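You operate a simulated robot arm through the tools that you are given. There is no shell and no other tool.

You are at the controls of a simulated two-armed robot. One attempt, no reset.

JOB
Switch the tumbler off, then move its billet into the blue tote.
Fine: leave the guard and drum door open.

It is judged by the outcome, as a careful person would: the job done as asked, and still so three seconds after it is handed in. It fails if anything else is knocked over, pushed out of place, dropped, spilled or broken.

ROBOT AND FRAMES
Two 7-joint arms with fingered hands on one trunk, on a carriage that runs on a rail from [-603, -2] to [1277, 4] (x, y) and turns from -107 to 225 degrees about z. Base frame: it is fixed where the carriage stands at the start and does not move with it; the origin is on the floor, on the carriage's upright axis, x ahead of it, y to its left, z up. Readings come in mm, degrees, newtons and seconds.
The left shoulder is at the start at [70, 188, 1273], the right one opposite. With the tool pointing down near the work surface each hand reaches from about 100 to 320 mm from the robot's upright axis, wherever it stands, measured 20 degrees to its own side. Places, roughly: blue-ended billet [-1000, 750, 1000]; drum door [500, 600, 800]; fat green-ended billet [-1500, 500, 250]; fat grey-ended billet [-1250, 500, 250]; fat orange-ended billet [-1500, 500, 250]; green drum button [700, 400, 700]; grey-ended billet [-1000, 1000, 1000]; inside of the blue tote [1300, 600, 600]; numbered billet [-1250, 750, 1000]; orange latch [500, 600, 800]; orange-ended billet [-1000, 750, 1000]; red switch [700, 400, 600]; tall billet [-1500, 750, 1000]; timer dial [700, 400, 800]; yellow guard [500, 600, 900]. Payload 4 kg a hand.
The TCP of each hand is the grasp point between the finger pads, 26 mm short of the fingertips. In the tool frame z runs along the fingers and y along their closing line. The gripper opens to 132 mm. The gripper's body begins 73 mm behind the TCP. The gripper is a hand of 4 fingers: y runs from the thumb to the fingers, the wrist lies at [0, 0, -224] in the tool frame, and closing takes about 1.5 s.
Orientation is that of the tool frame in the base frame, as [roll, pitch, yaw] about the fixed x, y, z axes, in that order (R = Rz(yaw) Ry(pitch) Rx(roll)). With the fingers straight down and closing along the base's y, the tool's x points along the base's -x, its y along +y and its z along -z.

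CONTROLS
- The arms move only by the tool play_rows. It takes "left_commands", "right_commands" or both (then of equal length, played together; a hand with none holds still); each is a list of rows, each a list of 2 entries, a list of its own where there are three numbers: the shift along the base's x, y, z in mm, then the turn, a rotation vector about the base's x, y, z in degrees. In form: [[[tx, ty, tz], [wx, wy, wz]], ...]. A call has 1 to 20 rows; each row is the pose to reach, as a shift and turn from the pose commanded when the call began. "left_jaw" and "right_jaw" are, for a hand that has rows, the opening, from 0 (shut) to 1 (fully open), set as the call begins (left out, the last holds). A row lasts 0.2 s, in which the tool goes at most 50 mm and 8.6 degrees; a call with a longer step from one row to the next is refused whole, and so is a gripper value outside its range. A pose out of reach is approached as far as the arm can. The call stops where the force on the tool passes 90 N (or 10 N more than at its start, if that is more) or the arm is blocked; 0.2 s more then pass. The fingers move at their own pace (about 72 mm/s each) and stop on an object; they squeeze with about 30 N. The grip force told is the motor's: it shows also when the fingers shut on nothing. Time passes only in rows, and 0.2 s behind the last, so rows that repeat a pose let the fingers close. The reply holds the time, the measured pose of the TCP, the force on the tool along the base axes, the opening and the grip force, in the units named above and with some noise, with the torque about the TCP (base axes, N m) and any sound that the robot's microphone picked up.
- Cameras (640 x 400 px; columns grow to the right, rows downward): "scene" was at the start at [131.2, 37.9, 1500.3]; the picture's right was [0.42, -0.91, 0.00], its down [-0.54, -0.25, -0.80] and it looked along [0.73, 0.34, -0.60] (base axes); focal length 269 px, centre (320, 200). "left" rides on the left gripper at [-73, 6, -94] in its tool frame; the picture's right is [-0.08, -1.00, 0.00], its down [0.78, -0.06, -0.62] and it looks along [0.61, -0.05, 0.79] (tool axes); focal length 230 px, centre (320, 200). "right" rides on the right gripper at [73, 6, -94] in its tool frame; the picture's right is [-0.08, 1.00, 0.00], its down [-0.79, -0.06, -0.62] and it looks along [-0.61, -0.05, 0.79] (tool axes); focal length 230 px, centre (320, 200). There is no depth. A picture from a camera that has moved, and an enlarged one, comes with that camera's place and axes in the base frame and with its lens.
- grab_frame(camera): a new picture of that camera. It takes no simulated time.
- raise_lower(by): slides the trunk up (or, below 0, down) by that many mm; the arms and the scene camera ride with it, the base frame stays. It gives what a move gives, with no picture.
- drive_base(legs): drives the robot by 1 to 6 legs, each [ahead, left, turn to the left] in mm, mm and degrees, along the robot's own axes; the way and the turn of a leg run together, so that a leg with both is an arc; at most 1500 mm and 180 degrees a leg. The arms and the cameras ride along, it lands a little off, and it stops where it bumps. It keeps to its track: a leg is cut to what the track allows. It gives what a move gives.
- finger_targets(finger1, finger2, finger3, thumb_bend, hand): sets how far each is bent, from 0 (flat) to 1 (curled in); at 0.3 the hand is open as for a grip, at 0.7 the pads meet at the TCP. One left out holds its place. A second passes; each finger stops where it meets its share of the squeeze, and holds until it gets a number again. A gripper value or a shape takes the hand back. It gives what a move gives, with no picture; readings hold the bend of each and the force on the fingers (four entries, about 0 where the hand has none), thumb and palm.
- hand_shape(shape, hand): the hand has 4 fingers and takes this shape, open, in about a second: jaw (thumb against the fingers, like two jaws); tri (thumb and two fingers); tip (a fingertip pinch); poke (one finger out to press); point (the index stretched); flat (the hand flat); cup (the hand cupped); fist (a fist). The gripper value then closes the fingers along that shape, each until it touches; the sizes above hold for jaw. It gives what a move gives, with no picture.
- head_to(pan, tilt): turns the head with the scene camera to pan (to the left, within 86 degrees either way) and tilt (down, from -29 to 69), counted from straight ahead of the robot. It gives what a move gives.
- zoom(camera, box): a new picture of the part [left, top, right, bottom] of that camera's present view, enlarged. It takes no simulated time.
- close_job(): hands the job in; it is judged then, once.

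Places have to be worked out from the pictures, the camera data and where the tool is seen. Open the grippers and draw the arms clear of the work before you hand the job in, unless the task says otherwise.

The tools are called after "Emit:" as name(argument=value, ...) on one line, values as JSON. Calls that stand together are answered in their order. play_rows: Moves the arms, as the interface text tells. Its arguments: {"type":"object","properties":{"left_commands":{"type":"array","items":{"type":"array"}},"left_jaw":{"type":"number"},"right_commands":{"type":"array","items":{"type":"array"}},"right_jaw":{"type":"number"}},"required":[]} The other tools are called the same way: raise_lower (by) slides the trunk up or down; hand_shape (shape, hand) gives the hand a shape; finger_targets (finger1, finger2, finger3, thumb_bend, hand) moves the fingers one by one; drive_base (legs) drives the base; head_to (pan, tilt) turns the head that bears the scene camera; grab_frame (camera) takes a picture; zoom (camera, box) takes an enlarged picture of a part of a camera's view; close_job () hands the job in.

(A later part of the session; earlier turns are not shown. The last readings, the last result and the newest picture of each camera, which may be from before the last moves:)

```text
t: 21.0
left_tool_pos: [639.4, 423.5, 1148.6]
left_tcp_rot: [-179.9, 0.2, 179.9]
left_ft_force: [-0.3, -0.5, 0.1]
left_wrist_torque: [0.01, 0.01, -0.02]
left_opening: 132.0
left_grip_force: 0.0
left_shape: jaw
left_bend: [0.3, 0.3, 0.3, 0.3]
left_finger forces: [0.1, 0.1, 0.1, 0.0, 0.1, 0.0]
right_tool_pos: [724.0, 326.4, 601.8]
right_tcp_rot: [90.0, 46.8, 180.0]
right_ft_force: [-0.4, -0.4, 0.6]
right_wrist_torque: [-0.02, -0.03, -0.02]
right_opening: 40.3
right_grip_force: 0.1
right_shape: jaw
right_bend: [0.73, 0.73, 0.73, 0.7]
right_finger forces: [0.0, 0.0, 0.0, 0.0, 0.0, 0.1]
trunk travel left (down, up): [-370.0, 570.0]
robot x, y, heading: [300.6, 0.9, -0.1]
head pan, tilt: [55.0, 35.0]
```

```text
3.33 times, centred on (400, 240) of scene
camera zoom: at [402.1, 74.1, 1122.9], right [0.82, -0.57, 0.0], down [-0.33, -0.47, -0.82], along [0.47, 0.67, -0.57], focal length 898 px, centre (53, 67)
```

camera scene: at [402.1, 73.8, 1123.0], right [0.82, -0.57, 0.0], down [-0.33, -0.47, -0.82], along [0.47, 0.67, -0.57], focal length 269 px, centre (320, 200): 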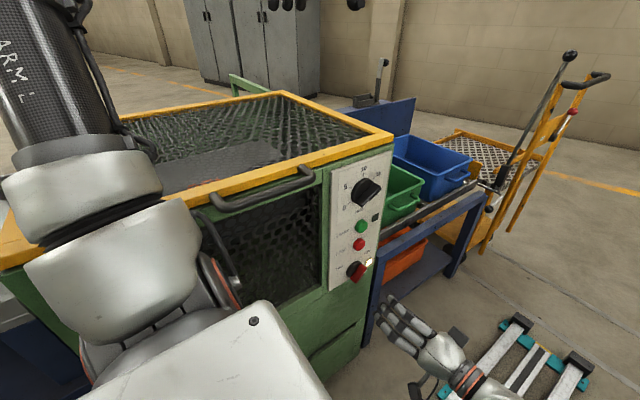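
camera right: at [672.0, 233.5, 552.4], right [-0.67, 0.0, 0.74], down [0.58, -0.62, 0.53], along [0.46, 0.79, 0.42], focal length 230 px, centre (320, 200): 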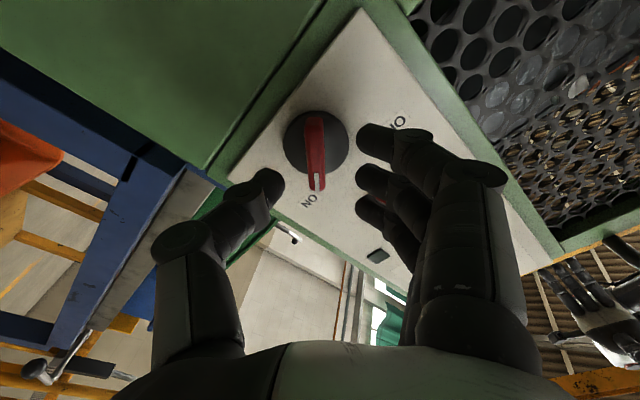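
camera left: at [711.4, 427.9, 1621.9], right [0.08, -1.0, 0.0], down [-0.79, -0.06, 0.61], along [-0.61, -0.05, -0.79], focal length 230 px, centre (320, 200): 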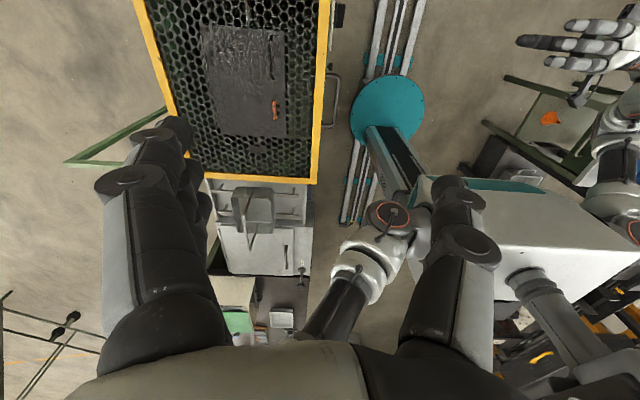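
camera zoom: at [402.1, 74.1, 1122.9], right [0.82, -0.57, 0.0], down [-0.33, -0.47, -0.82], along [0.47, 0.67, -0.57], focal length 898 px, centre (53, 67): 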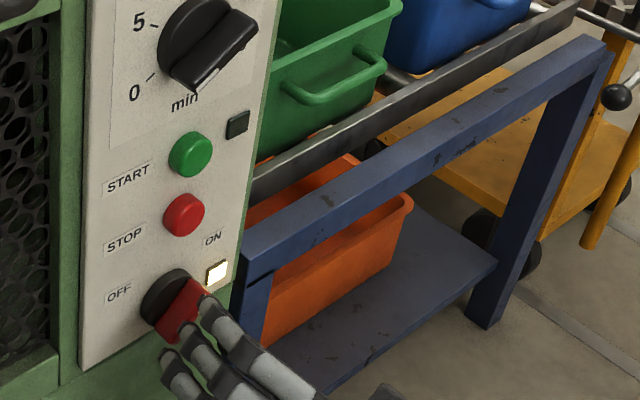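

The bar sits about 3 mm toward the thumb from the hand's midline; I correct for that and advance the last 32 mm onto the bar.

Emit:
play_rows(right_commands=[[[2, 12, -2], [0, 0, 0]], [[2, 22, -2], [0, 0, 0]], [[2, 32, -2], [0, 0, 0]], [[2, 32, -2], [0, 0, 0]]])

Emit:
grab_frame(camera="right")

Emit:
zoom(camera="scene", box=[320, 220, 420, 295])

```text
t: 22.0
left_tool_pos: [639.1, 423.0, 1147.8]
left_tcp_rot: [-179.9, 0.3, 179.9]
left_ft_force: [0.3, 0.3, 0.0]
left_wrist_torque: [0.01, 0.02, -0.02]
left_opening: 132.1
left_grip_force: 0.0
left_shape: jaw
left_bend: [0.3, 0.3, 0.3, 0.3]
left_finger forces: [0.0, 0.0, 0.1, 0.0, 0.0, 0.1]
right_tool_pos: [726.4, 358.1, 600.6]
right_tcp_rot: [90.0, 46.9, -180.0]
right_ft_force: [0.4, -0.2, 0.1]
right_wrist_torque: [-0.02, -0.03, 0.03]
right_opening: 40.1
right_grip_force: 0.1
right_shape: jaw
right_bend: [0.73, 0.73, 0.73, 0.7]
right_finger forces: [0.1, 0.1, 0.1, 0.0, 0.0, 0.0]
trunk travel left (down, up): [-370.0, 570.0]
robot x, y, heading: [296.7, -2.1, -0.1]
head pan, tilt: [55.0, 35.0]
```

```text
taken
camera right: at [673.9, 265.7, 550.3], right [-0.68, 0.0, 0.74], down [0.58, -0.62, 0.53], along [0.45, 0.79, 0.42], focal length 230 px, centre (320, 200)
```

right: 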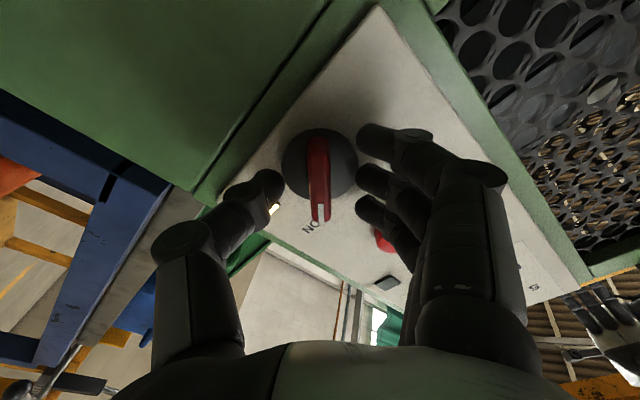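

```text
5.33 times, centred on (370, 258) of scene
camera zoom: at [402.1, 73.8, 1123.0], right [0.82, -0.57, 0.0], down [-0.33, -0.47, -0.82], along [0.47, 0.67, -0.57], focal length 1437 px, centre (53, -107)
```

zoom: 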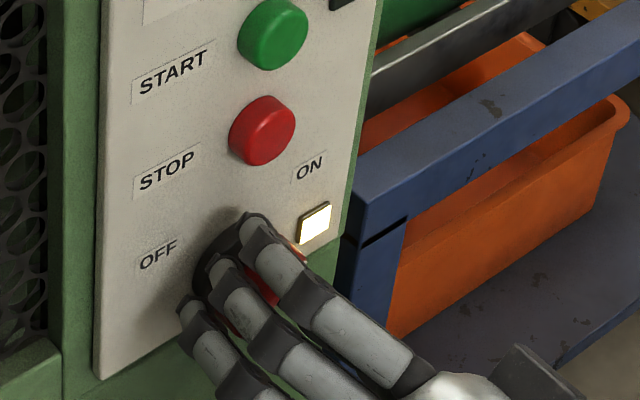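

The fingers straddle the bar with about 12 mm overlap and no contact force. I'll close the jaw on it.

Emit:
play_rows(right_commands=[[[0, 3, 0], [0, 0, 0]], [[0, 5, 0], [0, 0, 0]], [[0, 5, 0], [0, 0, 0]], [[0, 5, 0], [0, 0, 0]], [[0, 5, 0], [0, 0, 0]]], right_jaw=0)

Emit:
grab_frame(camera="right")

```text
t: 23.2
left_tool_pos: [640.6, 422.0, 1148.1]
left_tcp_rot: [-180.0, 0.2, 179.9]
left_ft_force: [0.5, 0.0, -0.4]
left_wrist_torque: [0.01, -0.02, -0.02]
left_opening: 132.1
left_grip_force: 0.1
left_shape: jaw
left_bend: [0.3, 0.3, 0.3, 0.3]
left_finger forces: [0.1, 0.1, 0.0, 0.0, 0.1, 0.0]
right_tool_pos: [726.3, 362.9, 600.2]
right_tcp_rot: [89.9, 47.0, -180.0]
right_ft_force: [-0.8, -6.0, -0.2]
right_wrist_torque: [0.04, 0.02, 0.06]
right_opening: 8.1
right_grip_force: 30.4
right_shape: jaw
right_bend: [0.72, 0.72, 0.71, 0.71]
right_finger forces: [9.1, 9.2, 9.3, 0.0, 27.3, 0.0]
trunk travel left (down, up): [-370.0, 570.0]
robot x, y, heading: [299.0, 1.2, -0.1]
head pan, tilt: [55.0, 35.0]
```

```text
taken
camera right: at [673.9, 270.1, 550.2], right [-0.67, 0.0, 0.74], down [0.58, -0.62, 0.53], along [0.46, 0.79, 0.42], focal length 230 px, centre (320, 200)
```

right: 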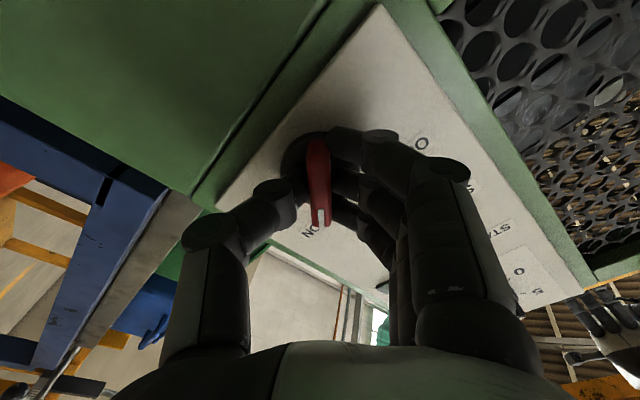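

The grip is firm (all fingers ~9 N, thumb 27 N). I'll turn the knob counter-clockwise about its axis, 56° first, watching the torque.

Emit:
play_rows(right_commands=[[[0, 0, 0], [0, -8, 0]], [[0, 0, 0], [0, -16, 0]], [[0, 0, 0], [0, -24, 0]], [[0, 0, 0], [0, -32, 0]], [[0, 0, 0], [0, -40, 0]], [[0, 0, 0], [0, -48, 0]], [[0, 0, 0], [0, -56, 0]]])

Emit:
grab_frame(camera="right")

Emit:
zoom(camera="scene", box=[320, 220, 420, 295])

```text
t: 24.8
left_tool_pos: [638.5, 422.4, 1149.2]
left_tcp_rot: [-179.9, 0.2, 180.0]
left_ft_force: [1.4, -0.1, -0.9]
left_wrist_torque: [0.0, 0.0, 0.04]
left_opening: 131.8
left_grip_force: 0.1
left_shape: jaw
left_bend: [0.3, 0.3, 0.3, 0.3]
left_finger forces: [0.0, 0.1, 0.0, 0.0, 0.0, 0.1]
right_tool_pos: [725.2, 363.1, 600.6]
right_tcp_rot: [-90.0, 77.0, 0.0]
right_ft_force: [-1.6, -9.6, -2.0]
right_wrist_torque: [-0.06, 0.01, 0.1]
right_opening: 8.6
right_grip_force: 29.9
right_shape: jaw
right_bend: [0.72, 0.72, 0.71, 0.71]
right_finger forces: [9.8, 9.9, 10.7, 0.0, 28.5, 0.0]
trunk travel left (down, up): [-370.0, 570.0]
robot x, y, heading: [298.2, -0.2, -0.0]
head pan, tilt: [55.0, 35.0]
```

```text
taken
camera right: at [738.3, 270.3, 527.5], right [-0.99, 0.0, -0.15], down [-0.12, -0.62, 0.78], along [-0.09, 0.79, 0.61], focal length 230 px, centre (320, 200)
```

right: 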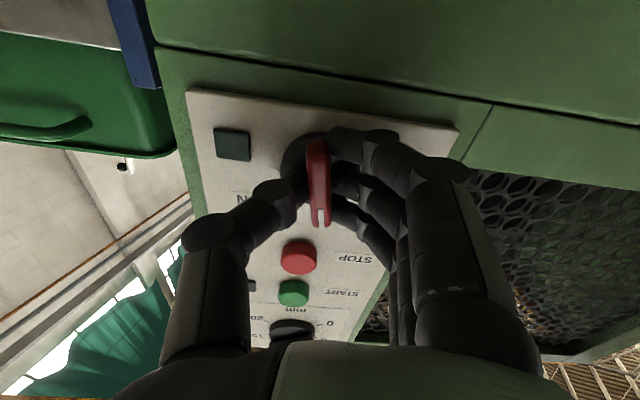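

```text
5.33 times, centred on (370, 258) of scene
camera zoom: at [402.1, 73.3, 1123.0], right [0.82, -0.57, 0.0], down [-0.33, -0.47, -0.82], along [0.47, 0.67, -0.57], focal length 1437 px, centre (53, -107)
```

zoom: 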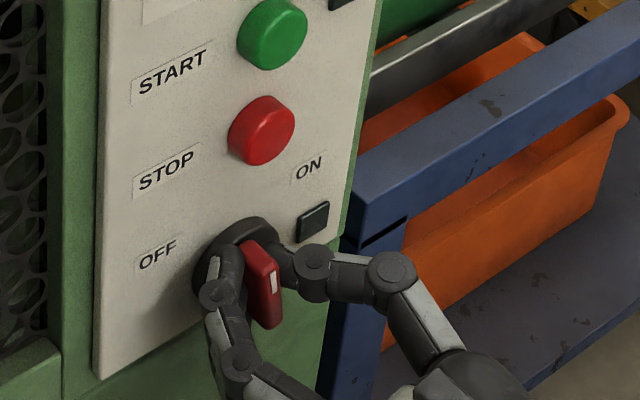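

The lamp has gone dark and the bar turns freely with the hand, now just past vertical. I'll continue to the OFF position, another 35°.

Emit:
play_rows(right_commands=[[[0, 0, 0], [0, -8, 0]], [[0, 0, 0], [0, -16, 0]], [[0, 0, 0], [0, -24, 0]], [[0, 0, 0], [0, -32, 0]], [[0, 0, 0], [0, -36, 0]]])

Emit:
grab_frame(camera="right")

Emit:
zoom(camera="scene", box=[320, 220, 420, 295])

```text
t: 26.0
left_tool_pos: [637.9, 422.3, 1149.6]
left_tcp_rot: [-180.0, 0.2, 179.9]
left_ft_force: [-0.1, 0.2, -0.9]
left_wrist_torque: [0.01, -0.01, 0.0]
left_opening: 131.8
left_grip_force: 0.1
left_shape: jaw
left_bend: [0.3, 0.3, 0.3, 0.3]
left_finger forces: [0.0, 0.1, 0.0, 0.1, 0.0, 0.1]
right_tool_pos: [726.9, 364.4, 600.3]
right_tcp_rot: [-90.0, 40.9, 0.1]
right_ft_force: [-5.3, -9.9, -2.7]
right_wrist_torque: [-0.16, 0.18, 0.13]
right_opening: 8.7
right_grip_force: 30.3
right_shape: jaw
right_bend: [0.72, 0.72, 0.72, 0.71]
right_finger forces: [12.4, 11.6, 9.1, 0.0, 27.0, 0.1]
trunk travel left (down, up): [-370.0, 570.0]
robot x, y, heading: [300.9, 0.2, 0.0]
head pan, tilt: [55.0, 35.0]
```

```text
taken
camera right: at [778.8, 270.4, 547.8], right [-0.71, 0.0, -0.7], down [-0.55, -0.62, 0.56], along [-0.43, 0.79, 0.44], focal length 230 px, centre (320, 200)
```

right: 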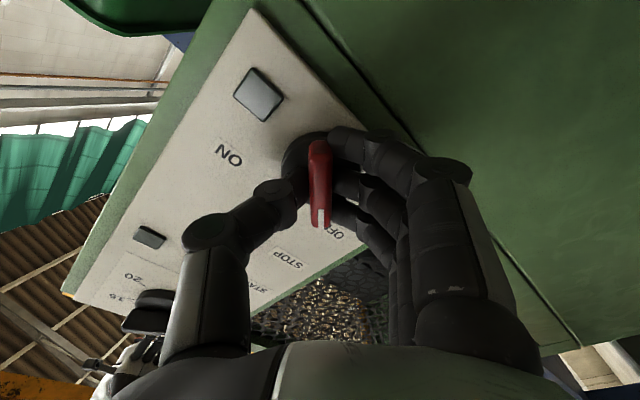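

```text
5.33 times, centred on (370, 258) of scene
camera zoom: at [401.9, 73.4, 1123.0], right [0.82, -0.57, 0.0], down [-0.33, -0.47, -0.82], along [0.47, 0.67, -0.57], focal length 1437 px, centre (53, -107)
```

zoom: 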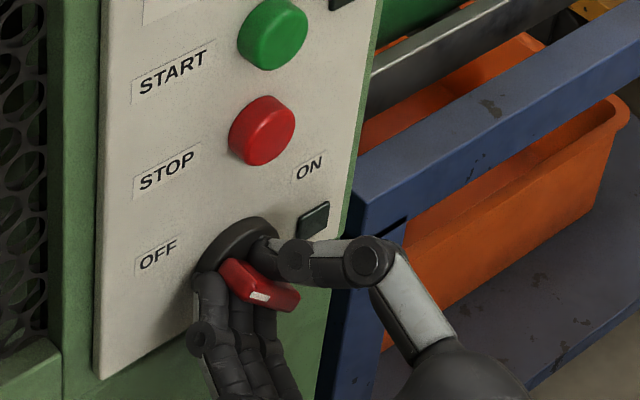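

The pointer now aims up-left at OFF, the torque has begun to rise (end stop), and the lamp is dark. I'll release and back straight out.

Emit:
play_rows(right_commands=[[[0, 0, 0], [0, 0, 0]], [[0, 0, 0], [0, 0, 0]], [[0, 0, 0], [0, 0, 0]], [[0, 0, 0], [0, 0, 0]], [[0, -20, 0], [0, 0, 0]], [[0, -50, 0], [0, 0, 0]], [[0, -90, 0], [0, 0, 0]], [[0, -130, 0], [0, 0, 0]]], right_jaw=0.3)

Emit:
zoom(camera="scene", box=[320, 150, 440, 300])

Emit:
grab_frame(camera="right")

```text
t: 27.8
left_tool_pos: [639.7, 422.3, 1148.3]
left_tcp_rot: [180.0, 0.2, 180.0]
left_ft_force: [-0.5, 0.2, 0.1]
left_wrist_torque: [-0.01, -0.01, 0.0]
left_opening: 131.9
left_grip_force: 0.0
left_shape: jaw
left_bend: [0.3, 0.3, 0.3, 0.3]
left_finger forces: [0.0, 0.1, 0.1, 0.1, 0.0, 0.0]
right_tool_pos: [725.0, 232.6, 599.9]
right_tcp_rot: [-90.0, 41.1, 0.0]
right_ft_force: [-0.2, 0.0, 1.2]
right_wrist_torque: [0.0, -0.02, 0.01]
right_opening: 39.1
right_grip_force: 0.0
right_shape: jaw
right_bend: [0.74, 0.74, 0.74, 0.7]
right_finger forces: [0.1, 0.1, 0.0, 0.1, 0.0, 0.0]
trunk travel left (down, up): [-370.0, 570.0]
robot x, y, heading: [301.4, 2.2, -0.0]
head pan, tilt: [55.0, 35.0]
```

```text
2.67 times, centred on (380, 225) of scene
camera zoom: at [402.1, 73.6, 1123.0], right [0.82, -0.57, 0.0], down [-0.33, -0.47, -0.82], along [0.47, 0.67, -0.57], focal length 718 px, centre (160, 133)
```

zoom: 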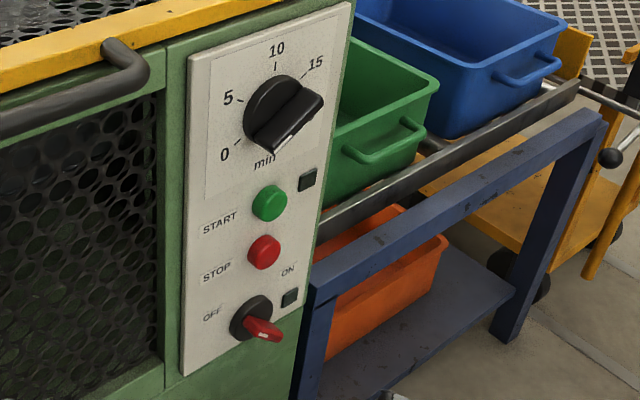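

```text
taken
camera right: at [778.7, 139.6, 547.1], right [-0.71, 0.0, -0.7], down [-0.55, -0.62, 0.56], along [-0.43, 0.79, 0.44], focal length 230 px, centre (320, 200)
```

right: 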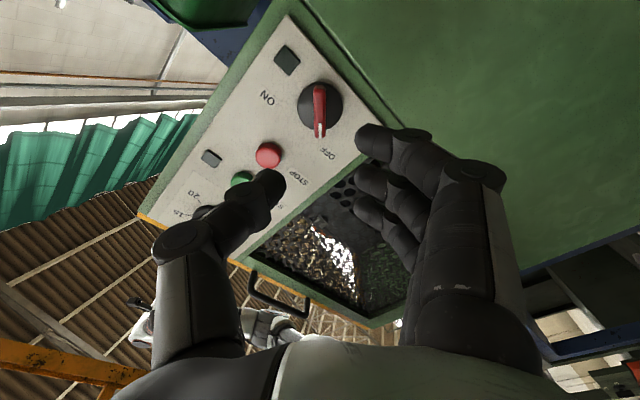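

The knob points to OFF and the lamp is dark: the tumbler is switched off. Next is the guard; I'll pull the right hand back from the panel while rolling it back so the closing line is vertical, then raise the trunk.

Emit:
play_rows(right_commands=[[[0, -30, 0], [0, 8.2, 0]], [[0, -60, 0], [0, 16.4, 0]], [[0, -90, 0], [0, 24.6, 0]], [[0, -120, 0], [0, 32.8, 0]], [[0, -150, 0], [0, 41, 0]], [[0, -170, 0], [0, 49.2, 0]], [[0, -170, 0], [0, 57.4, 0]], [[0, -170, 0], [0, 65.6, 0]], [[0, -170, 0], [0, 73.8, 0]], [[0, -170, 0], [0, 82, 0]], [[0, -170, 0], [0, 90.2, 0]], [[0, -170, 0], [0, 98.4, 0]], [[0, -170, 0], [0, 106.6, 0]], [[0, -170, 0], [0, 114.8, 0]], [[0, -170, 0], [0, 123, 0]], [[0, -170, 0], [0, 131.2, 0]], [[0, -170, 0], [0, 139, 0]]])

Emit:
raise_lower(by=570)

```text
t: 31.4
left_tool_pos: [639.0, 423.4, 1149.0]
left_tcp_rot: [180.0, 0.2, 179.8]
left_ft_force: [-0.1, -0.3, 0.6]
left_wrist_torque: [0.03, 0.0, -0.01]
left_opening: 132.0
left_grip_force: 0.1
left_shape: jaw
left_bend: [0.3, 0.3, 0.3, 0.3]
left_finger forces: [0.1, 0.0, 0.0, 0.1, 0.0, 0.1]
right_tool_pos: [726.9, 63.6, 601.0]
right_tcp_rot: [90.0, -0.2, 179.9]
right_ft_force: [-0.8, -1.0, -0.4]
right_wrist_torque: [0.0, -0.04, 0.02]
right_opening: 39.3
right_grip_force: 0.1
right_shape: jaw
right_bend: [0.74, 0.74, 0.74, 0.7]
right_finger forces: [0.0, 0.1, 0.0, 0.1, 0.1, 0.1]
trunk travel left (down, up): [-370.0, 570.0]
robot x, y, heading: [299.7, 0.4, -0.1]
head pan, tilt: [55.0, 35.0]
```

```text
refused: 570 is not a number from -400 to 400
```

The trunk takes at most 400 mm per call, so I'll raise it in two steps.

Emit:
raise_lower(by=400)

Emit:
raise_lower(by=168)

```text
t: 35.2
left_tool_pos: [640.3, 423.1, 1548.3]
left_tcp_rot: [-180.0, 0.2, 179.9]
left_ft_force: [1.2, 0.0, -0.6]
left_wrist_torque: [0.02, 0.03, 0.01]
left_opening: 131.8
left_grip_force: 0.0
left_shape: jaw
left_bend: [0.3, 0.3, 0.3, 0.3]
left_finger forces: [0.0, 0.0, 0.0, 0.0, 0.0, 0.0]
right_tool_pos: [726.6, 63.3, 1000.3]
right_tcp_rot: [90.0, -0.1, -179.9]
right_ft_force: [0.8, 0.4, -0.1]
right_wrist_torque: [-0.03, 0.0, 0.04]
right_opening: 39.0
right_grip_force: 0.1
right_shape: jaw
right_bend: [0.74, 0.74, 0.74, 0.7]
right_finger forces: [0.1, 0.0, 0.0, 0.0, 0.0, 0.0]
trunk travel left (down, up): [-770.0, 170.0]
robot x, y, heading: [299.4, -0.5, -0.1]
head pan, tilt: [55.0, 35.0]
```

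```text
t: 37.1
left_tool_pos: [639.7, 422.8, 1716.9]
left_tcp_rot: [180.0, 0.2, 179.9]
left_ft_force: [-0.5, 0.4, 0.2]
left_wrist_torque: [0.02, 0.02, 0.03]
left_opening: 132.0
left_grip_force: 0.0
left_shape: jaw
left_bend: [0.3, 0.3, 0.3, 0.3]
left_finger forces: [0.1, 0.0, 0.0, 0.1, 0.0, 0.1]
right_tool_pos: [726.4, 63.5, 1167.4]
right_tcp_rot: [90.1, 0.0, 180.0]
right_ft_force: [-0.3, -0.9, 1.1]
right_wrist_torque: [-0.02, 0.01, 0.01]
right_opening: 39.3
right_grip_force: 0.1
right_shape: jaw
right_bend: [0.74, 0.74, 0.74, 0.7]
right_finger forces: [0.0, 0.1, 0.0, 0.0, 0.0, 0.0]
trunk travel left (down, up): [-938.0, 2.0]
robot x, y, heading: [293.4, -0.8, -0.1]
head pan, tilt: [55.0, 35.0]
```

Both hands are high and clear. I'll swing the right tool to point along the robot's forward direction (fingers above, thumb below), ready for turning to face the machine.

Emit:
play_rows(right_commands=[[[12, -15, 0], [0, 0, -8.2]], [[24, -30, 0], [0, 0, -16.4]], [[36, -45, 0], [0, 0, -24.6]], [[48, -60, 0], [0, 0, -32.8]], [[60, -75, 0], [0, 0, -41]], [[72, -90, 0], [0, 0, -49.2]], [[84, -105, 0], [0, 0, -57.4]], [[96, -120, 0], [0, 0, -65.6]], [[108, -135, 0], [0, 0, -73.8]], [[120, -150, 0], [0, 0, -82]], [[130, -163, 0], [0, 0, -90]], [[130, -163, 0], [0, 0, -90]]], right_jaw=0.5)

Emit:
head_to(pan=0, tilt=45)

Emit:
drive_base(legs=[[0, 0, 90]])

Emit:
grab_frame(camera="scene")

Emit:
grab_frame(camera="right")

```text
t: 39.5
left_tool_pos: [638.9, 419.4, 1717.9]
left_tcp_rot: [180.0, 0.2, 179.9]
left_ft_force: [-0.3, -0.7, 0.3]
left_wrist_torque: [0.07, 0.04, -0.01]
left_opening: 132.0
left_grip_force: 0.0
left_shape: jaw
left_bend: [0.3, 0.3, 0.3, 0.3]
left_finger forces: [0.0, 0.1, 0.0, 0.0, 0.0, 0.0]
right_tool_pos: [837.3, -130.2, 1130.8]
right_tcp_rot: [92.2, 12.2, 98.7]
right_ft_force: [-0.1, -0.5, 0.1]
right_wrist_torque: [0.01, 0.0, 0.04]
right_opening: 65.4
right_grip_force: 0.0
right_shape: jaw
right_bend: [0.73, 0.73, 0.73, 0.7]
right_finger forces: [0.1, 0.0, 0.1, 0.1, 0.1, 0.0]
right hand out of reach, approached as far as the arm can: row 11
trunk travel left (down, up): [-938.0, 2.0]
robot x, y, heading: [299.5, 0.7, -0.4]
head pan, tilt: [55.0, 35.0]
stopped in row 11 (right hand): the arm was blocked; the commanded pose is now the measured one
```

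```text
t: 40.7
left_tool_pos: [640.1, 422.7, 1716.3]
left_tcp_rot: [-179.9, 0.2, 180.0]
left_ft_force: [0.7, 0.3, 0.3]
left_wrist_torque: [0.03, 0.0, 0.0]
left_opening: 132.1
left_grip_force: 0.0
left_shape: jaw
left_bend: [0.3, 0.3, 0.3, 0.3]
left_finger forces: [0.1, 0.1, 0.1, 0.0, 0.0, 0.1]
right_tool_pos: [837.9, -130.5, 1130.1]
right_tcp_rot: [92.2, 12.1, 98.7]
right_ft_force: [-0.8, -0.4, -0.6]
right_wrist_torque: [0.02, 0.0, 0.0]
right_opening: 65.2
right_grip_force: 0.0
right_shape: jaw
right_bend: [0.73, 0.73, 0.73, 0.7]
right_finger forces: [0.0, 0.0, 0.0, 0.1, 0.1, 0.1]
trunk travel left (down, up): [-938.0, 2.0]
robot x, y, heading: [298.7, 4.4, 0.2]
head pan, tilt: [0.0, 45.0]
```

```text
t: 44.9
left_tool_pos: [-122.1, 341.3, 1716.8]
left_tcp_rot: [179.9, 0.2, -90.0]
left_ft_force: [0.0, -0.4, 0.5]
left_wrist_torque: [-0.01, 0.01, 0.04]
left_opening: 131.8
left_grip_force: 0.0
left_shape: jaw
left_bend: [0.3, 0.3, 0.3, 0.3]
left_finger forces: [0.0, 0.1, 0.1, 0.0, 0.1, 0.0]
right_tool_pos: [428.4, 539.0, 1130.7]
right_tcp_rot: [92.1, 12.3, -171.3]
right_ft_force: [0.7, -0.7, -0.3]
right_wrist_torque: [-0.02, -0.02, 0.01]
right_opening: 65.2
right_grip_force: 0.1
right_shape: jaw
right_bend: [0.73, 0.73, 0.73, 0.7]
right_finger forces: [0.0, 0.0, 0.0, 0.0, 0.1, 0.0]
trunk travel left (down, up): [-938.0, 2.0]
robot x, y, heading: [298.9, 0.1, 90.2]
head pan, tilt: [0.0, 45.0]
```

```text
taken
camera scene: at [302.0, 133.5, 1676.1], right [1.0, 0.0, 0.0], down [0.0, -0.71, -0.71], along [0.0, 0.71, -0.71], focal length 269 px, centre (320, 200)
```

scene: 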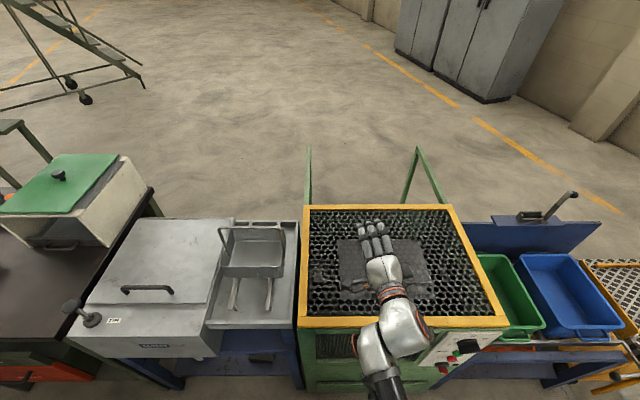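

```text
taken
camera right: at [371.7, 436.9, 1123.2], right [-0.14, 0.02, 0.99], down [0.86, -0.49, 0.13], along [0.49, 0.87, 0.05], focal length 230 px, centre (320, 200)
```

right: 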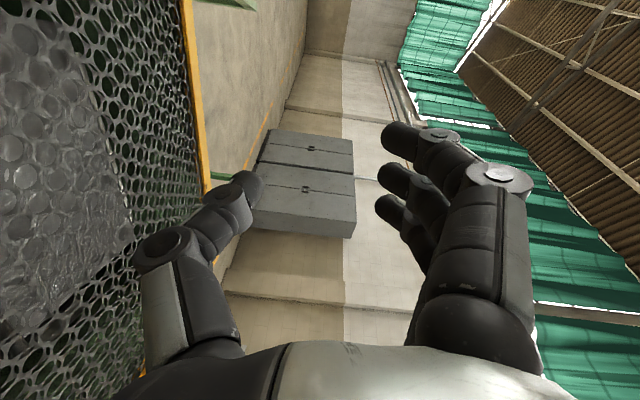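

The fully fingers-up roll is at the right arm's limit when pointing forward. The left arm, with the robot facing along the rail, has its shoulder nearer the machine, so I'll use it for the guard: turn back to heading 0 and drive back to x≈100.

Emit:
zoom(camera="scene", box=[290, 130, 530, 370])

Emit:
drive_base(legs=[[0, 0, -90], [-200, 0, 0]])

Emit:
head_to(pan=50, tilt=45)

Emit:
grab_frame(camera="scene")

Emit:
grab_frame(camera="left")

```text
1.67 times, centred on (410, 250) of scene
camera zoom: at [302.0, 133.5, 1676.1], right [1.0, 0.0, 0.0], down [0.0, -0.71, -0.71], along [0.0, 0.71, -0.71], focal length 449 px, centre (170, 117)
```

zoom: 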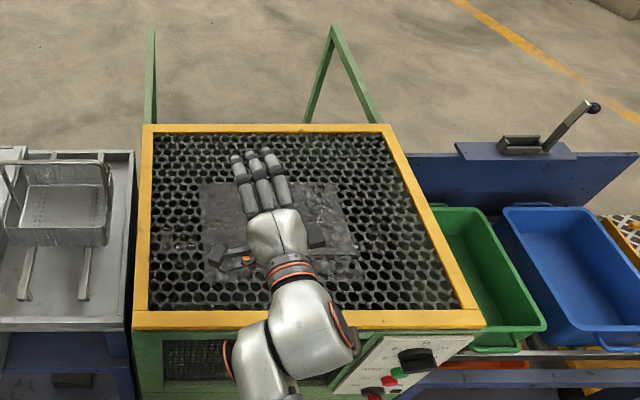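

```text
t: 50.4
left_tool_pos: [447.4, 422.1, 1714.7]
left_tcp_rot: [-179.8, -0.1, 179.7]
left_ft_force: [0.4, -0.2, -0.2]
left_wrist_torque: [0.0, 0.03, 0.01]
left_opening: 132.0
left_grip_force: 0.1
left_shape: jaw
left_bend: [0.3, 0.3, 0.3, 0.3]
left_finger forces: [0.0, 0.0, 0.1, 0.0, 0.0, 0.1]
right_tool_pos: [640.1, -131.7, 1128.8]
right_tcp_rot: [92.4, 12.2, 98.5]
right_ft_force: [-0.6, 0.4, -0.4]
right_wrist_torque: [-0.01, -0.02, -0.02]
right_opening: 65.4
right_grip_force: 0.0
right_shape: jaw
right_bend: [0.73, 0.73, 0.73, 0.7]
right_finger forces: [0.0, 0.1, 0.0, 0.1, 0.0, 0.0]
trunk travel left (down, up): [-938.0, 2.0]
robot x, y, heading: [97.0, -0.6, -0.3]
head pan, tilt: [0.0, 45.0]
```

```text
t: 51.5
left_tool_pos: [442.2, 420.9, 1715.1]
left_tcp_rot: [-179.9, 0.2, 179.7]
left_ft_force: [1.1, 0.5, 0.6]
left_wrist_torque: [0.02, -0.02, -0.03]
left_opening: 132.0
left_grip_force: 0.1
left_shape: jaw
left_bend: [0.3, 0.3, 0.3, 0.3]
left_finger forces: [0.1, 0.0, 0.1, 0.0, 0.0, 0.0]
right_tool_pos: [636.2, -131.9, 1128.7]
right_tcp_rot: [92.3, 12.3, 98.5]
right_ft_force: [0.3, -0.9, 0.1]
right_wrist_torque: [-0.01, 0.04, 0.0]
right_opening: 65.1
right_grip_force: 0.1
right_shape: jaw
right_bend: [0.73, 0.73, 0.73, 0.7]
right_finger forces: [0.1, 0.0, 0.0, 0.0, 0.1, 0.0]
trunk travel left (down, up): [-938.0, 2.0]
robot x, y, heading: [93.1, -1.7, -0.5]
head pan, tilt: [50.0, 45.0]
```

```text
taken
camera scene: at [204.2, 63.0, 1676.1], right [0.76, -0.65, 0.0], down [-0.46, -0.54, -0.71], along [0.46, 0.54, -0.71], focal length 269 px, centre (320, 200)
```

scene: 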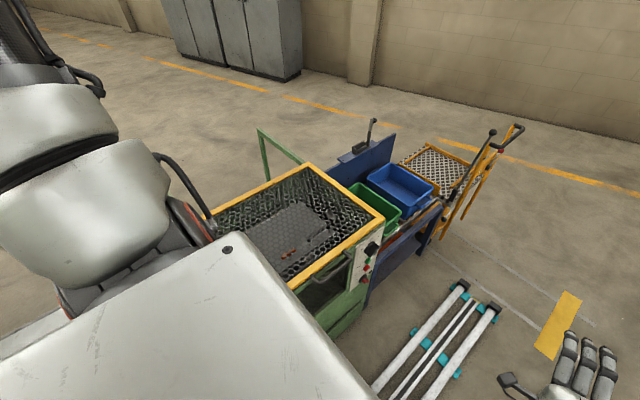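

```text
taken
camera left: at [513.4, 425.7, 1809.3], right [0.07, -1.0, 0.0], down [-0.79, -0.06, 0.62], along [-0.61, -0.05, -0.79], focal length 230 px, centre (320, 200)
```

left: 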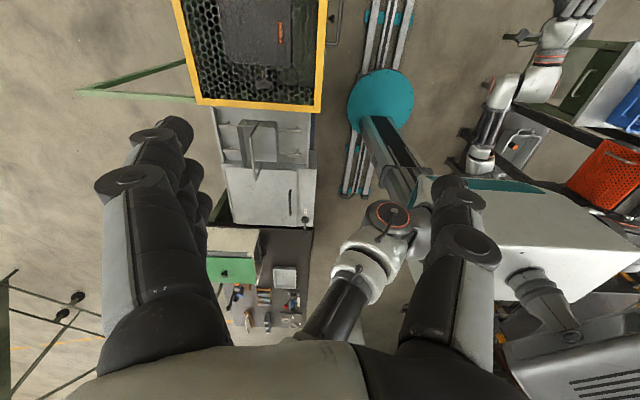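

Geometry so far: guard spans x 245–815, y 415–864, top z≈918, hinged at the back; handle bar at y≈374, z≈915, x 450–600. I'll drive to x≈250, drop the trunk 150 mm, and rotate the left tool to point at the machine.

Emit:
drive_base(legs=[[155, 0, 0]])

Emit:
raise_lower(by=-150)

Emit:
play_rows(left_commands=[[[-6, -12, -24], [8.2, 0, 0]], [[-12, -24, -48], [16.4, 0, 0]], [[-18, -36, -72], [24.6, 0, 0]], [[-24, -48, -96], [32.8, 0, 0]], [[-30, -60, -120], [41, 0, 0]], [[-36, -72, -144], [49.2, 0, 0]], [[-42, -84, -168], [57.4, 0, 0]], [[-48, -96, -192], [65.6, 0, 0]], [[-54, -108, -216], [73.8, 0, 0]], [[-60, -120, -240], [82, 0, 0]], [[-66, -131, -265], [90, 0, 0]], [[-66, -131, -265], [90, 0, 0]]], left_jaw=0.5)

Emit:
grab_frame(camera="scene")

Emit:
grab_frame(camera="left")

```text
t: 53.0
left_tool_pos: [592.3, 421.9, 1716.0]
left_tcp_rot: [-179.8, 0.4, 179.7]
left_ft_force: [-1.0, 0.2, 0.5]
left_wrist_torque: [-0.01, -0.03, 0.01]
left_opening: 132.0
left_grip_force: 0.0
left_shape: jaw
left_bend: [0.3, 0.3, 0.3, 0.3]
left_finger forces: [0.1, 0.1, 0.0, 0.0, 0.0, 0.1]
right_tool_pos: [789.4, -129.8, 1131.8]
right_tcp_rot: [92.1, 12.3, 98.5]
right_ft_force: [-0.4, 0.1, 0.1]
right_wrist_torque: [-0.01, 0.0, 0.01]
right_opening: 65.5
right_grip_force: 0.1
right_shape: jaw
right_bend: [0.73, 0.73, 0.73, 0.7]
right_finger forces: [0.0, 0.1, 0.0, 0.1, 0.0, 0.1]
trunk travel left (down, up): [-938.0, 2.0]
robot x, y, heading: [254.1, 0.1, -0.1]
head pan, tilt: [50.0, 45.0]
```

```text
t: 54.7
left_tool_pos: [595.8, 422.0, 1566.3]
left_tcp_rot: [-179.9, 0.3, 179.7]
left_ft_force: [0.0, 0.7, -0.6]
left_wrist_torque: [0.01, 0.02, 0.02]
left_opening: 131.7
left_grip_force: 0.1
left_shape: jaw
left_bend: [0.3, 0.3, 0.3, 0.3]
left_finger forces: [0.1, 0.1, 0.0, 0.1, 0.1, 0.1]
right_tool_pos: [790.7, -129.2, 980.0]
right_tcp_rot: [92.2, 12.3, 98.5]
right_ft_force: [0.3, 0.5, -0.5]
right_wrist_torque: [0.0, -0.02, -0.03]
right_opening: 65.7
right_grip_force: 0.1
right_shape: jaw
right_bend: [0.73, 0.73, 0.73, 0.7]
right_finger forces: [0.0, 0.1, 0.1, 0.0, 0.1, 0.0]
trunk travel left (down, up): [-788.0, 152.0]
robot x, y, heading: [250.9, 0.0, -0.3]
head pan, tilt: [50.0, 45.0]
```

```text
t: 57.3
left_tool_pos: [540.5, 514.1, 1248.6]
left_tcp_rot: [97.0, -0.3, -180.0]
left_ft_force: [0.1, 0.1, 0.5]
left_wrist_torque: [0.04, 0.03, 0.01]
left_opening: 66.5
left_grip_force: 0.1
left_shape: jaw
left_bend: [0.73, 0.73, 0.73, 0.7]
left_finger forces: [0.0, 0.1, 0.0, 0.0, 0.1, 0.0]
left hand out of reach, approached as far as the arm can: row 6, 7, 8, 9, 10, 11, 12
right_tool_pos: [792.2, -129.7, 979.6]
right_tcp_rot: [92.2, 12.5, 98.4]
right_ft_force: [0.2, 0.3, -0.7]
right_wrist_torque: [0.01, 0.01, -0.02]
right_opening: 65.4
right_grip_force: 0.0
right_shape: jaw
right_bend: [0.73, 0.73, 0.73, 0.7]
right_finger forces: [0.0, 0.0, 0.0, 0.0, 0.0, 0.1]
trunk travel left (down, up): [-788.0, 152.0]
robot x, y, heading: [253.3, -1.8, -0.3]
head pan, tilt: [50.0, 45.0]
```

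```text
taken
camera scene: at [359.6, 65.3, 1526.1], right [0.76, -0.65, 0.0], down [-0.46, -0.54, -0.71], along [0.46, 0.54, -0.71], focal length 269 px, centre (320, 200)
```

scene: 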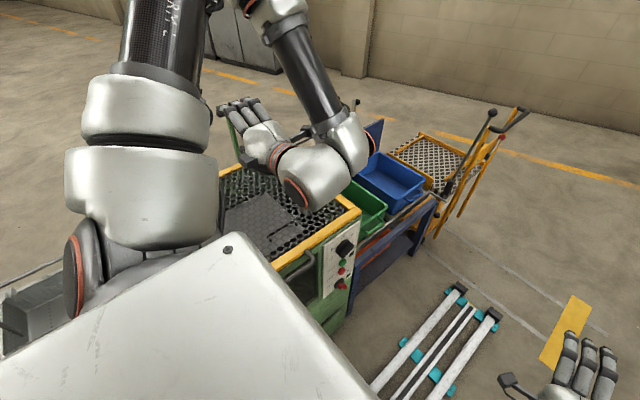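

```text
taken
camera left: at [612.3, 421.4, 1264.1], right [0.07, -0.12, -0.99], down [-0.78, -0.62, 0.02], along [-0.62, 0.78, -0.14], focal length 230 px, centre (320, 200)
```

left: 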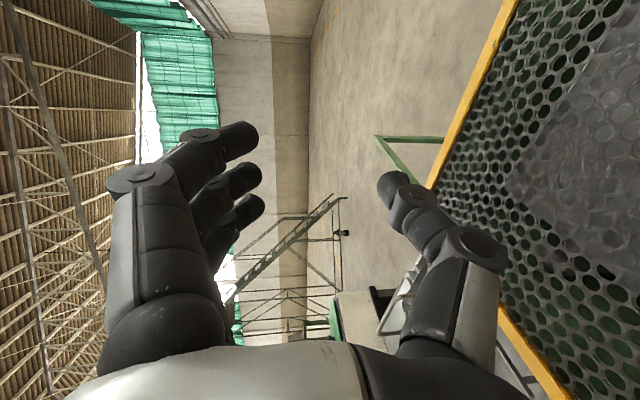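

The left wrist cannot bend outward that close to the body, so I'll return that arm to its tucked pose and use the right arm facing the machine instead, hooking the handle from below with the fingers in their natural roll. First, left arm back up and right tool rolled to natural.

Emit:
play_rows(left_commands=[[[6, 12, 24], [-8.2, 0, 0]], [[12, 24, 48], [-16.4, 0, 0]], [[18, 36, 72], [-24.6, 0, 0]], [[24, 48, 96], [-32.8, 0, 0]], [[30, 60, 120], [-41, 0, 0]], [[36, 72, 144], [-49.2, 0, 0]], [[42, 84, 168], [-57.4, 0, 0]], [[48, 96, 192], [-65.6, 0, 0]], [[54, 108, 216], [-73.8, 0, 0]], [[60, 120, 240], [-82, 0, 0]], [[66, 131, 265], [-90, 0, 0]], [[66, 131, 265], [-90, 0, 0]]], right_commands=[[[0, 0, 20], [-7, 0, 0]], [[0, 0, 40], [-14, 0, 0]], [[0, 0, 60], [-21, 0, 0]], [[0, 0, 80], [-28, 0, 0]], [[0, 0, 100], [-35, 0, 0]], [[0, 0, 120], [-42, 0, 0]], [[0, 0, 140], [-49, 0, 0]], [[0, 0, 150], [-56, 0, 0]], [[0, 0, 150], [-63, 0, 0]], [[0, 0, 150], [-70, 0, 0]], [[0, 0, 150], [-77, 0, 0]], [[0, 0, 150], [-77, 0, 0]]], right_jaw=0.2)

Emit:
play_rows(right_commands=[[[0, 0, 0], [0, 0, -4]], [[0, 0, 0], [0, 0, -8.4]], [[0, 0, 0], [0, 0, -8.4]]])

```text
t: 59.9
left_tool_pos: [605.0, 642.9, 1515.5]
left_tcp_rot: [-173.0, -0.1, 179.7]
left_ft_force: [0.0, -0.8, -0.2]
left_wrist_torque: [0.02, 0.01, 0.04]
left_opening: 66.1
left_grip_force: 0.0
left_shape: jaw
left_bend: [0.73, 0.73, 0.73, 0.7]
left_finger forces: [0.0, 0.0, 0.0, 0.0, 0.0, 0.1]
right_tool_pos: [791.1, -130.0, 1131.0]
right_tcp_rot: [177.2, 81.7, 177.0]
right_ft_force: [0.2, 0.0, 0.2]
right_wrist_torque: [-0.02, -0.03, -0.02]
right_opening: 26.8
right_grip_force: 0.1
right_shape: jaw
right_bend: [0.73, 0.73, 0.73, 0.7]
right_finger forces: [0.0, 0.0, 0.0, 0.0, 0.0, 0.0]
trunk travel left (down, up): [-788.0, 152.0]
robot x, y, heading: [256.7, 0.2, -0.2]
head pan, tilt: [50.0, 45.0]
```

```text
t: 60.7
left_tool_pos: [605.5, 641.8, 1514.7]
left_tcp_rot: [-173.0, -0.1, 179.7]
left_ft_force: [-0.7, -0.5, -0.1]
left_wrist_torque: [0.0, 0.0, 0.0]
left_opening: 66.4
left_grip_force: 0.1
left_shape: jaw
left_bend: [0.73, 0.73, 0.73, 0.7]
left_finger forces: [0.0, 0.0, 0.1, 0.0, 0.0, 0.1]
right_tool_pos: [793.3, -131.0, 1130.4]
right_tcp_rot: [176.4, 81.7, 167.6]
right_ft_force: [-0.9, -0.3, -0.1]
right_wrist_torque: [0.01, -0.01, -0.01]
right_opening: 26.8
right_grip_force: 0.0
right_shape: jaw
right_bend: [0.73, 0.73, 0.73, 0.7]
right_finger forces: [0.1, 0.0, 0.1, 0.0, 0.0, 0.1]
trunk travel left (down, up): [-788.0, 152.0]
robot x, y, heading: [254.5, 0.0, -0.1]
head pan, tilt: [50.0, 45.0]
```

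The small yaw correction was unneeded after the roll; I'll undo it and level the right tool, and bring the left hand back in to its tucked place. Then I'll raise the trunk and turn to face the machine.

Emit:
play_rows(left_commands=[[[0, -45, 0], [-3, 0, 0]], [[0, -90, 0], [-7, 0, 0]], [[0, -135, 0], [-7, 0, 0]], [[0, -180, 0], [-7, 0, 0]], [[0, -220, 0], [-7, 0, 0]]], right_commands=[[[0, 0, 0], [0, -3, 3]], [[0, 0, 0], [0, -6, 6]], [[0, 0, 0], [0, -8.4, 8.5]], [[0, 0, 0], [0, -8.4, 8.5]], [[0, 0, 0], [0, -8.4, 8.5]]])

Emit:
raise_lower(by=150)

Emit:
drive_base(legs=[[85, 0, 0], [0, 0, 90]])

Emit:
head_to(pan=0, tilt=50)

Emit:
grab_frame(camera="scene")

Emit:
grab_frame(camera="right")

```text
t: 61.9
left_tool_pos: [607.0, 422.6, 1515.7]
left_tcp_rot: [-166.1, 0.0, 179.7]
left_ft_force: [-0.1, -1.1, 0.5]
left_wrist_torque: [-0.02, 0.02, 0.02]
left_opening: 66.4
left_grip_force: 0.0
left_shape: jaw
left_bend: [0.73, 0.73, 0.73, 0.7]
left_finger forces: [0.0, 0.0, 0.0, 0.0, 0.0, 0.0]
right_tool_pos: [791.7, -131.1, 1130.2]
right_tcp_rot: [88.9, 88.9, 88.8]
right_ft_force: [0.3, 0.0, -1.3]
right_wrist_torque: [0.01, 0.02, 0.0]
right_opening: 26.7
right_grip_force: 0.0
right_shape: jaw
right_bend: [0.73, 0.73, 0.73, 0.7]
right_finger forces: [0.0, 0.0, 0.0, 0.0, 0.0, 0.0]
trunk travel left (down, up): [-788.0, 152.0]
robot x, y, heading: [252.0, 2.3, -0.2]
head pan, tilt: [50.0, 45.0]
```

```text
t: 63.6
left_tool_pos: [605.7, 423.5, 1665.1]
left_tcp_rot: [-166.1, -0.2, 179.6]
left_ft_force: [0.2, 0.7, 0.3]
left_wrist_torque: [0.0, -0.02, -0.02]
left_opening: 66.2
left_grip_force: 0.1
left_shape: jaw
left_bend: [0.73, 0.73, 0.73, 0.7]
left_finger forces: [0.0, 0.1, 0.1, 0.0, 0.0, 0.0]
right_tool_pos: [791.4, -129.5, 1280.3]
right_tcp_rot: [88.4, 88.8, 88.2]
right_ft_force: [-0.3, -0.2, -0.3]
right_wrist_torque: [-0.03, -0.06, -0.03]
right_opening: 26.5
right_grip_force: 0.0
right_shape: jaw
right_bend: [0.73, 0.73, 0.73, 0.7]
right_finger forces: [0.1, 0.1, 0.0, 0.0, 0.1, 0.0]
trunk travel left (down, up): [-938.0, 2.0]
robot x, y, heading: [254.8, 4.3, -0.1]
head pan, tilt: [50.0, 45.0]
```

```text
t: 68.6
left_tool_pos: [-87.1, 349.7, 1665.6]
left_tcp_rot: [-166.0, -0.1, -89.7]
left_ft_force: [0.6, -0.1, -0.6]
left_wrist_torque: [-0.01, -0.02, 0.01]
left_opening: 66.6
left_grip_force: 0.2
left_shape: jaw
left_bend: [0.73, 0.73, 0.73, 0.7]
left_finger forces: [0.0, 0.0, 0.0, 0.1, 0.0, 0.1]
right_tool_pos: [466.5, 540.1, 1280.9]
right_tcp_rot: [88.5, 88.8, 179.0]
right_ft_force: [0.8, 0.1, 0.5]
right_wrist_torque: [0.03, 0.01, -0.01]
right_opening: 26.5
right_grip_force: 0.0
right_shape: jaw
right_bend: [0.73, 0.73, 0.73, 0.7]
right_finger forces: [0.1, 0.0, 0.0, 0.0, 0.1, 0.0]
trunk travel left (down, up): [-938.0, 2.0]
robot x, y, heading: [341.8, 1.8, 90.2]
head pan, tilt: [50.0, 45.0]
```

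```text
t: 69.8
left_tool_pos: [-87.5, 349.3, 1665.4]
left_tcp_rot: [-165.9, 0.0, -89.8]
left_ft_force: [0.2, -0.4, -0.5]
left_wrist_torque: [-0.02, -0.01, -0.03]
left_opening: 66.5
left_grip_force: 0.1
left_shape: jaw
left_bend: [0.73, 0.73, 0.73, 0.7]
left_finger forces: [0.0, 0.1, 0.1, 0.0, 0.1, 0.0]
right_tool_pos: [464.5, 540.1, 1279.6]
right_tcp_rot: [88.4, 88.8, 178.7]
right_ft_force: [1.2, 0.0, 0.3]
right_wrist_torque: [0.01, -0.02, 0.0]
right_opening: 26.8
right_grip_force: 0.0
right_shape: jaw
right_bend: [0.73, 0.73, 0.73, 0.7]
right_finger forces: [0.1, 0.0, 0.1, 0.0, 0.0, 0.0]
trunk travel left (down, up): [-938.0, 2.0]
robot x, y, heading: [339.1, 2.2, 90.2]
head pan, tilt: [0.0, 50.0]
```

```text
taken
camera scene: at [341.2, 129.1, 1669.2], right [1.0, 0.01, 0.0], down [0.0, -0.77, -0.64], along [0.0, 0.64, -0.77], focal length 269 px, centre (320, 200)
```

scene: 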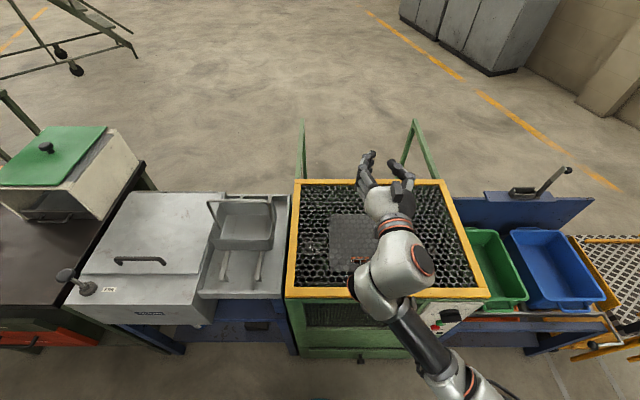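

```text
taken
camera right: at [460.1, 447.4, 1206.6], right [-1.0, -0.01, 0.1], down [0.08, -0.62, 0.78], along [0.06, 0.79, 0.61], focal length 230 px, centre (320, 200)
```

right: 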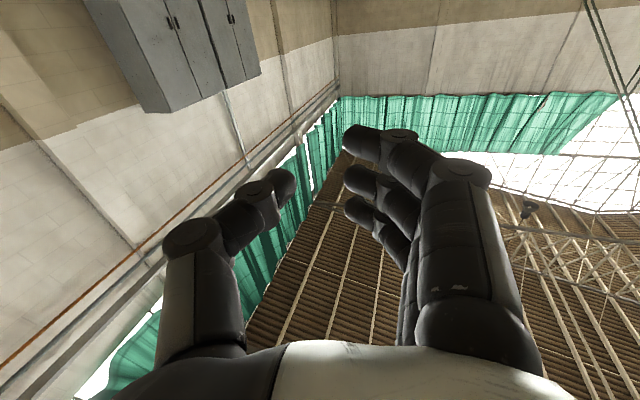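

The robot now faces the machine with the right arm over the guard, tool level and pointing +y. I'll draw the hand back in front of the guard before lowering it beneath the handle.

Emit:
play_rows(right_commands=[[[12, -38, 0], [0, 0, 0]], [[25, -76, 0], [0, 0, 0]], [[38, -115, 0], [0, 0, 0]], [[50, -153, -10], [0, 0, 0]], [[63, -191, -20], [0, 0, 0]], [[75, -230, -30], [0, 0, 0]], [[75, -240, -60], [0, 0, 0]], [[75, -240, -60], [0, 0, 0]]])

Emit:
grab_frame(camera="scene")

```text
t: 71.0
left_tool_pos: [-82.8, 350.2, 1666.7]
left_tcp_rot: [-166.1, 0.0, -89.9]
left_ft_force: [0.6, -0.5, 0.3]
left_wrist_torque: [-0.03, 0.04, -0.01]
left_opening: 66.3
left_grip_force: 0.1
left_shape: jaw
left_bend: [0.73, 0.73, 0.73, 0.7]
left_finger forces: [0.0, 0.1, 0.0, 0.0, 0.1, 0.1]
right_tool_pos: [547.5, 385.2, 1317.0]
right_tcp_rot: [9.2, 77.9, 97.8]
right_ft_force: [0.6, -0.5, -0.3]
right_wrist_torque: [0.0, -0.02, -0.02]
right_opening: 26.6
right_grip_force: 0.2
right_shape: jaw
right_bend: [0.73, 0.73, 0.73, 0.7]
right_finger forces: [0.0, 0.0, 0.0, 0.1, 0.0, 0.1]
trunk travel left (down, up): [-938.0, 2.0]
robot x, y, heading: [340.6, 2.4, 90.3]
head pan, tilt: [0.0, 50.0]
stopped in row 6 (right hand): the arm was blocked; the commanded pose is now the measured one
```

```text
taken
camera scene: at [343.4, 130.4, 1669.1], right [1.0, 0.01, 0.0], down [0.0, -0.77, -0.64], along [0.0, 0.64, -0.77], focal length 269 px, centre (320, 200)
```

scene: 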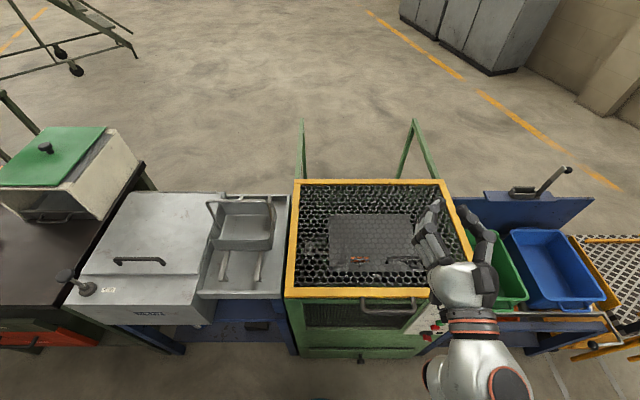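

The arm was blocked because the wrist was too close to the shoulder; the tool is now pitched 12° up, which is fine for hooking. I'll descend first (which moves the wrist away from the shoulder) to just above handle height.

Emit:
play_rows(right_commands=[[[0, 0, -40], [0, 0, 0]], [[0, 0, -80], [0, 0, 0]], [[0, 0, -120], [0, 0, 0]], [[0, 0, -160], [0, 0, 0]], [[0, 0, -200], [0, 0, 0]], [[0, 0, -240], [0, 0, 0]], [[0, 0, -270], [0, 0, 0]], [[0, 0, -270], [0, 0, 0]]])

Emit:
grab_frame(camera="scene")

```text
t: 72.8
left_tool_pos: [-86.6, 349.6, 1665.9]
left_tcp_rot: [-166.1, 0.0, -89.6]
left_ft_force: [1.3, 0.2, 0.3]
left_wrist_torque: [0.02, -0.03, -0.01]
left_opening: 66.4
left_grip_force: 0.0
left_shape: jaw
left_bend: [0.73, 0.73, 0.73, 0.7]
left_finger forces: [0.0, 0.1, 0.1, 0.0, 0.1, 0.0]
right_tool_pos: [546.3, 383.4, 1047.1]
right_tcp_rot: [8.6, 77.8, 97.3]
right_ft_force: [-0.2, -1.3, 0.3]
right_wrist_torque: [0.03, -0.05, 0.01]
right_opening: 26.6
right_grip_force: 0.0
right_shape: jaw
right_bend: [0.73, 0.73, 0.73, 0.7]
right_finger forces: [0.1, 0.0, 0.1, 0.0, 0.0, 0.0]
trunk travel left (down, up): [-938.0, 2.0]
robot x, y, heading: [342.0, -0.5, 90.4]
head pan, tilt: [0.0, 50.0]
```

```text
taken
camera scene: at [341.1, 128.9, 1669.2], right [1.0, 0.01, 0.0], down [0.0, -0.77, -0.64], along [0.0, 0.64, -0.77], focal length 269 px, centre (320, 200)
```

scene: 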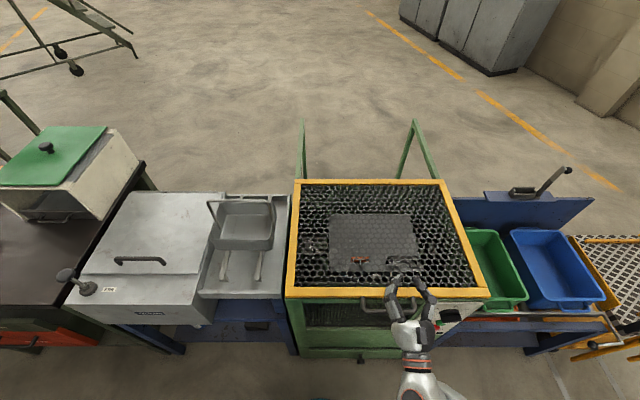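

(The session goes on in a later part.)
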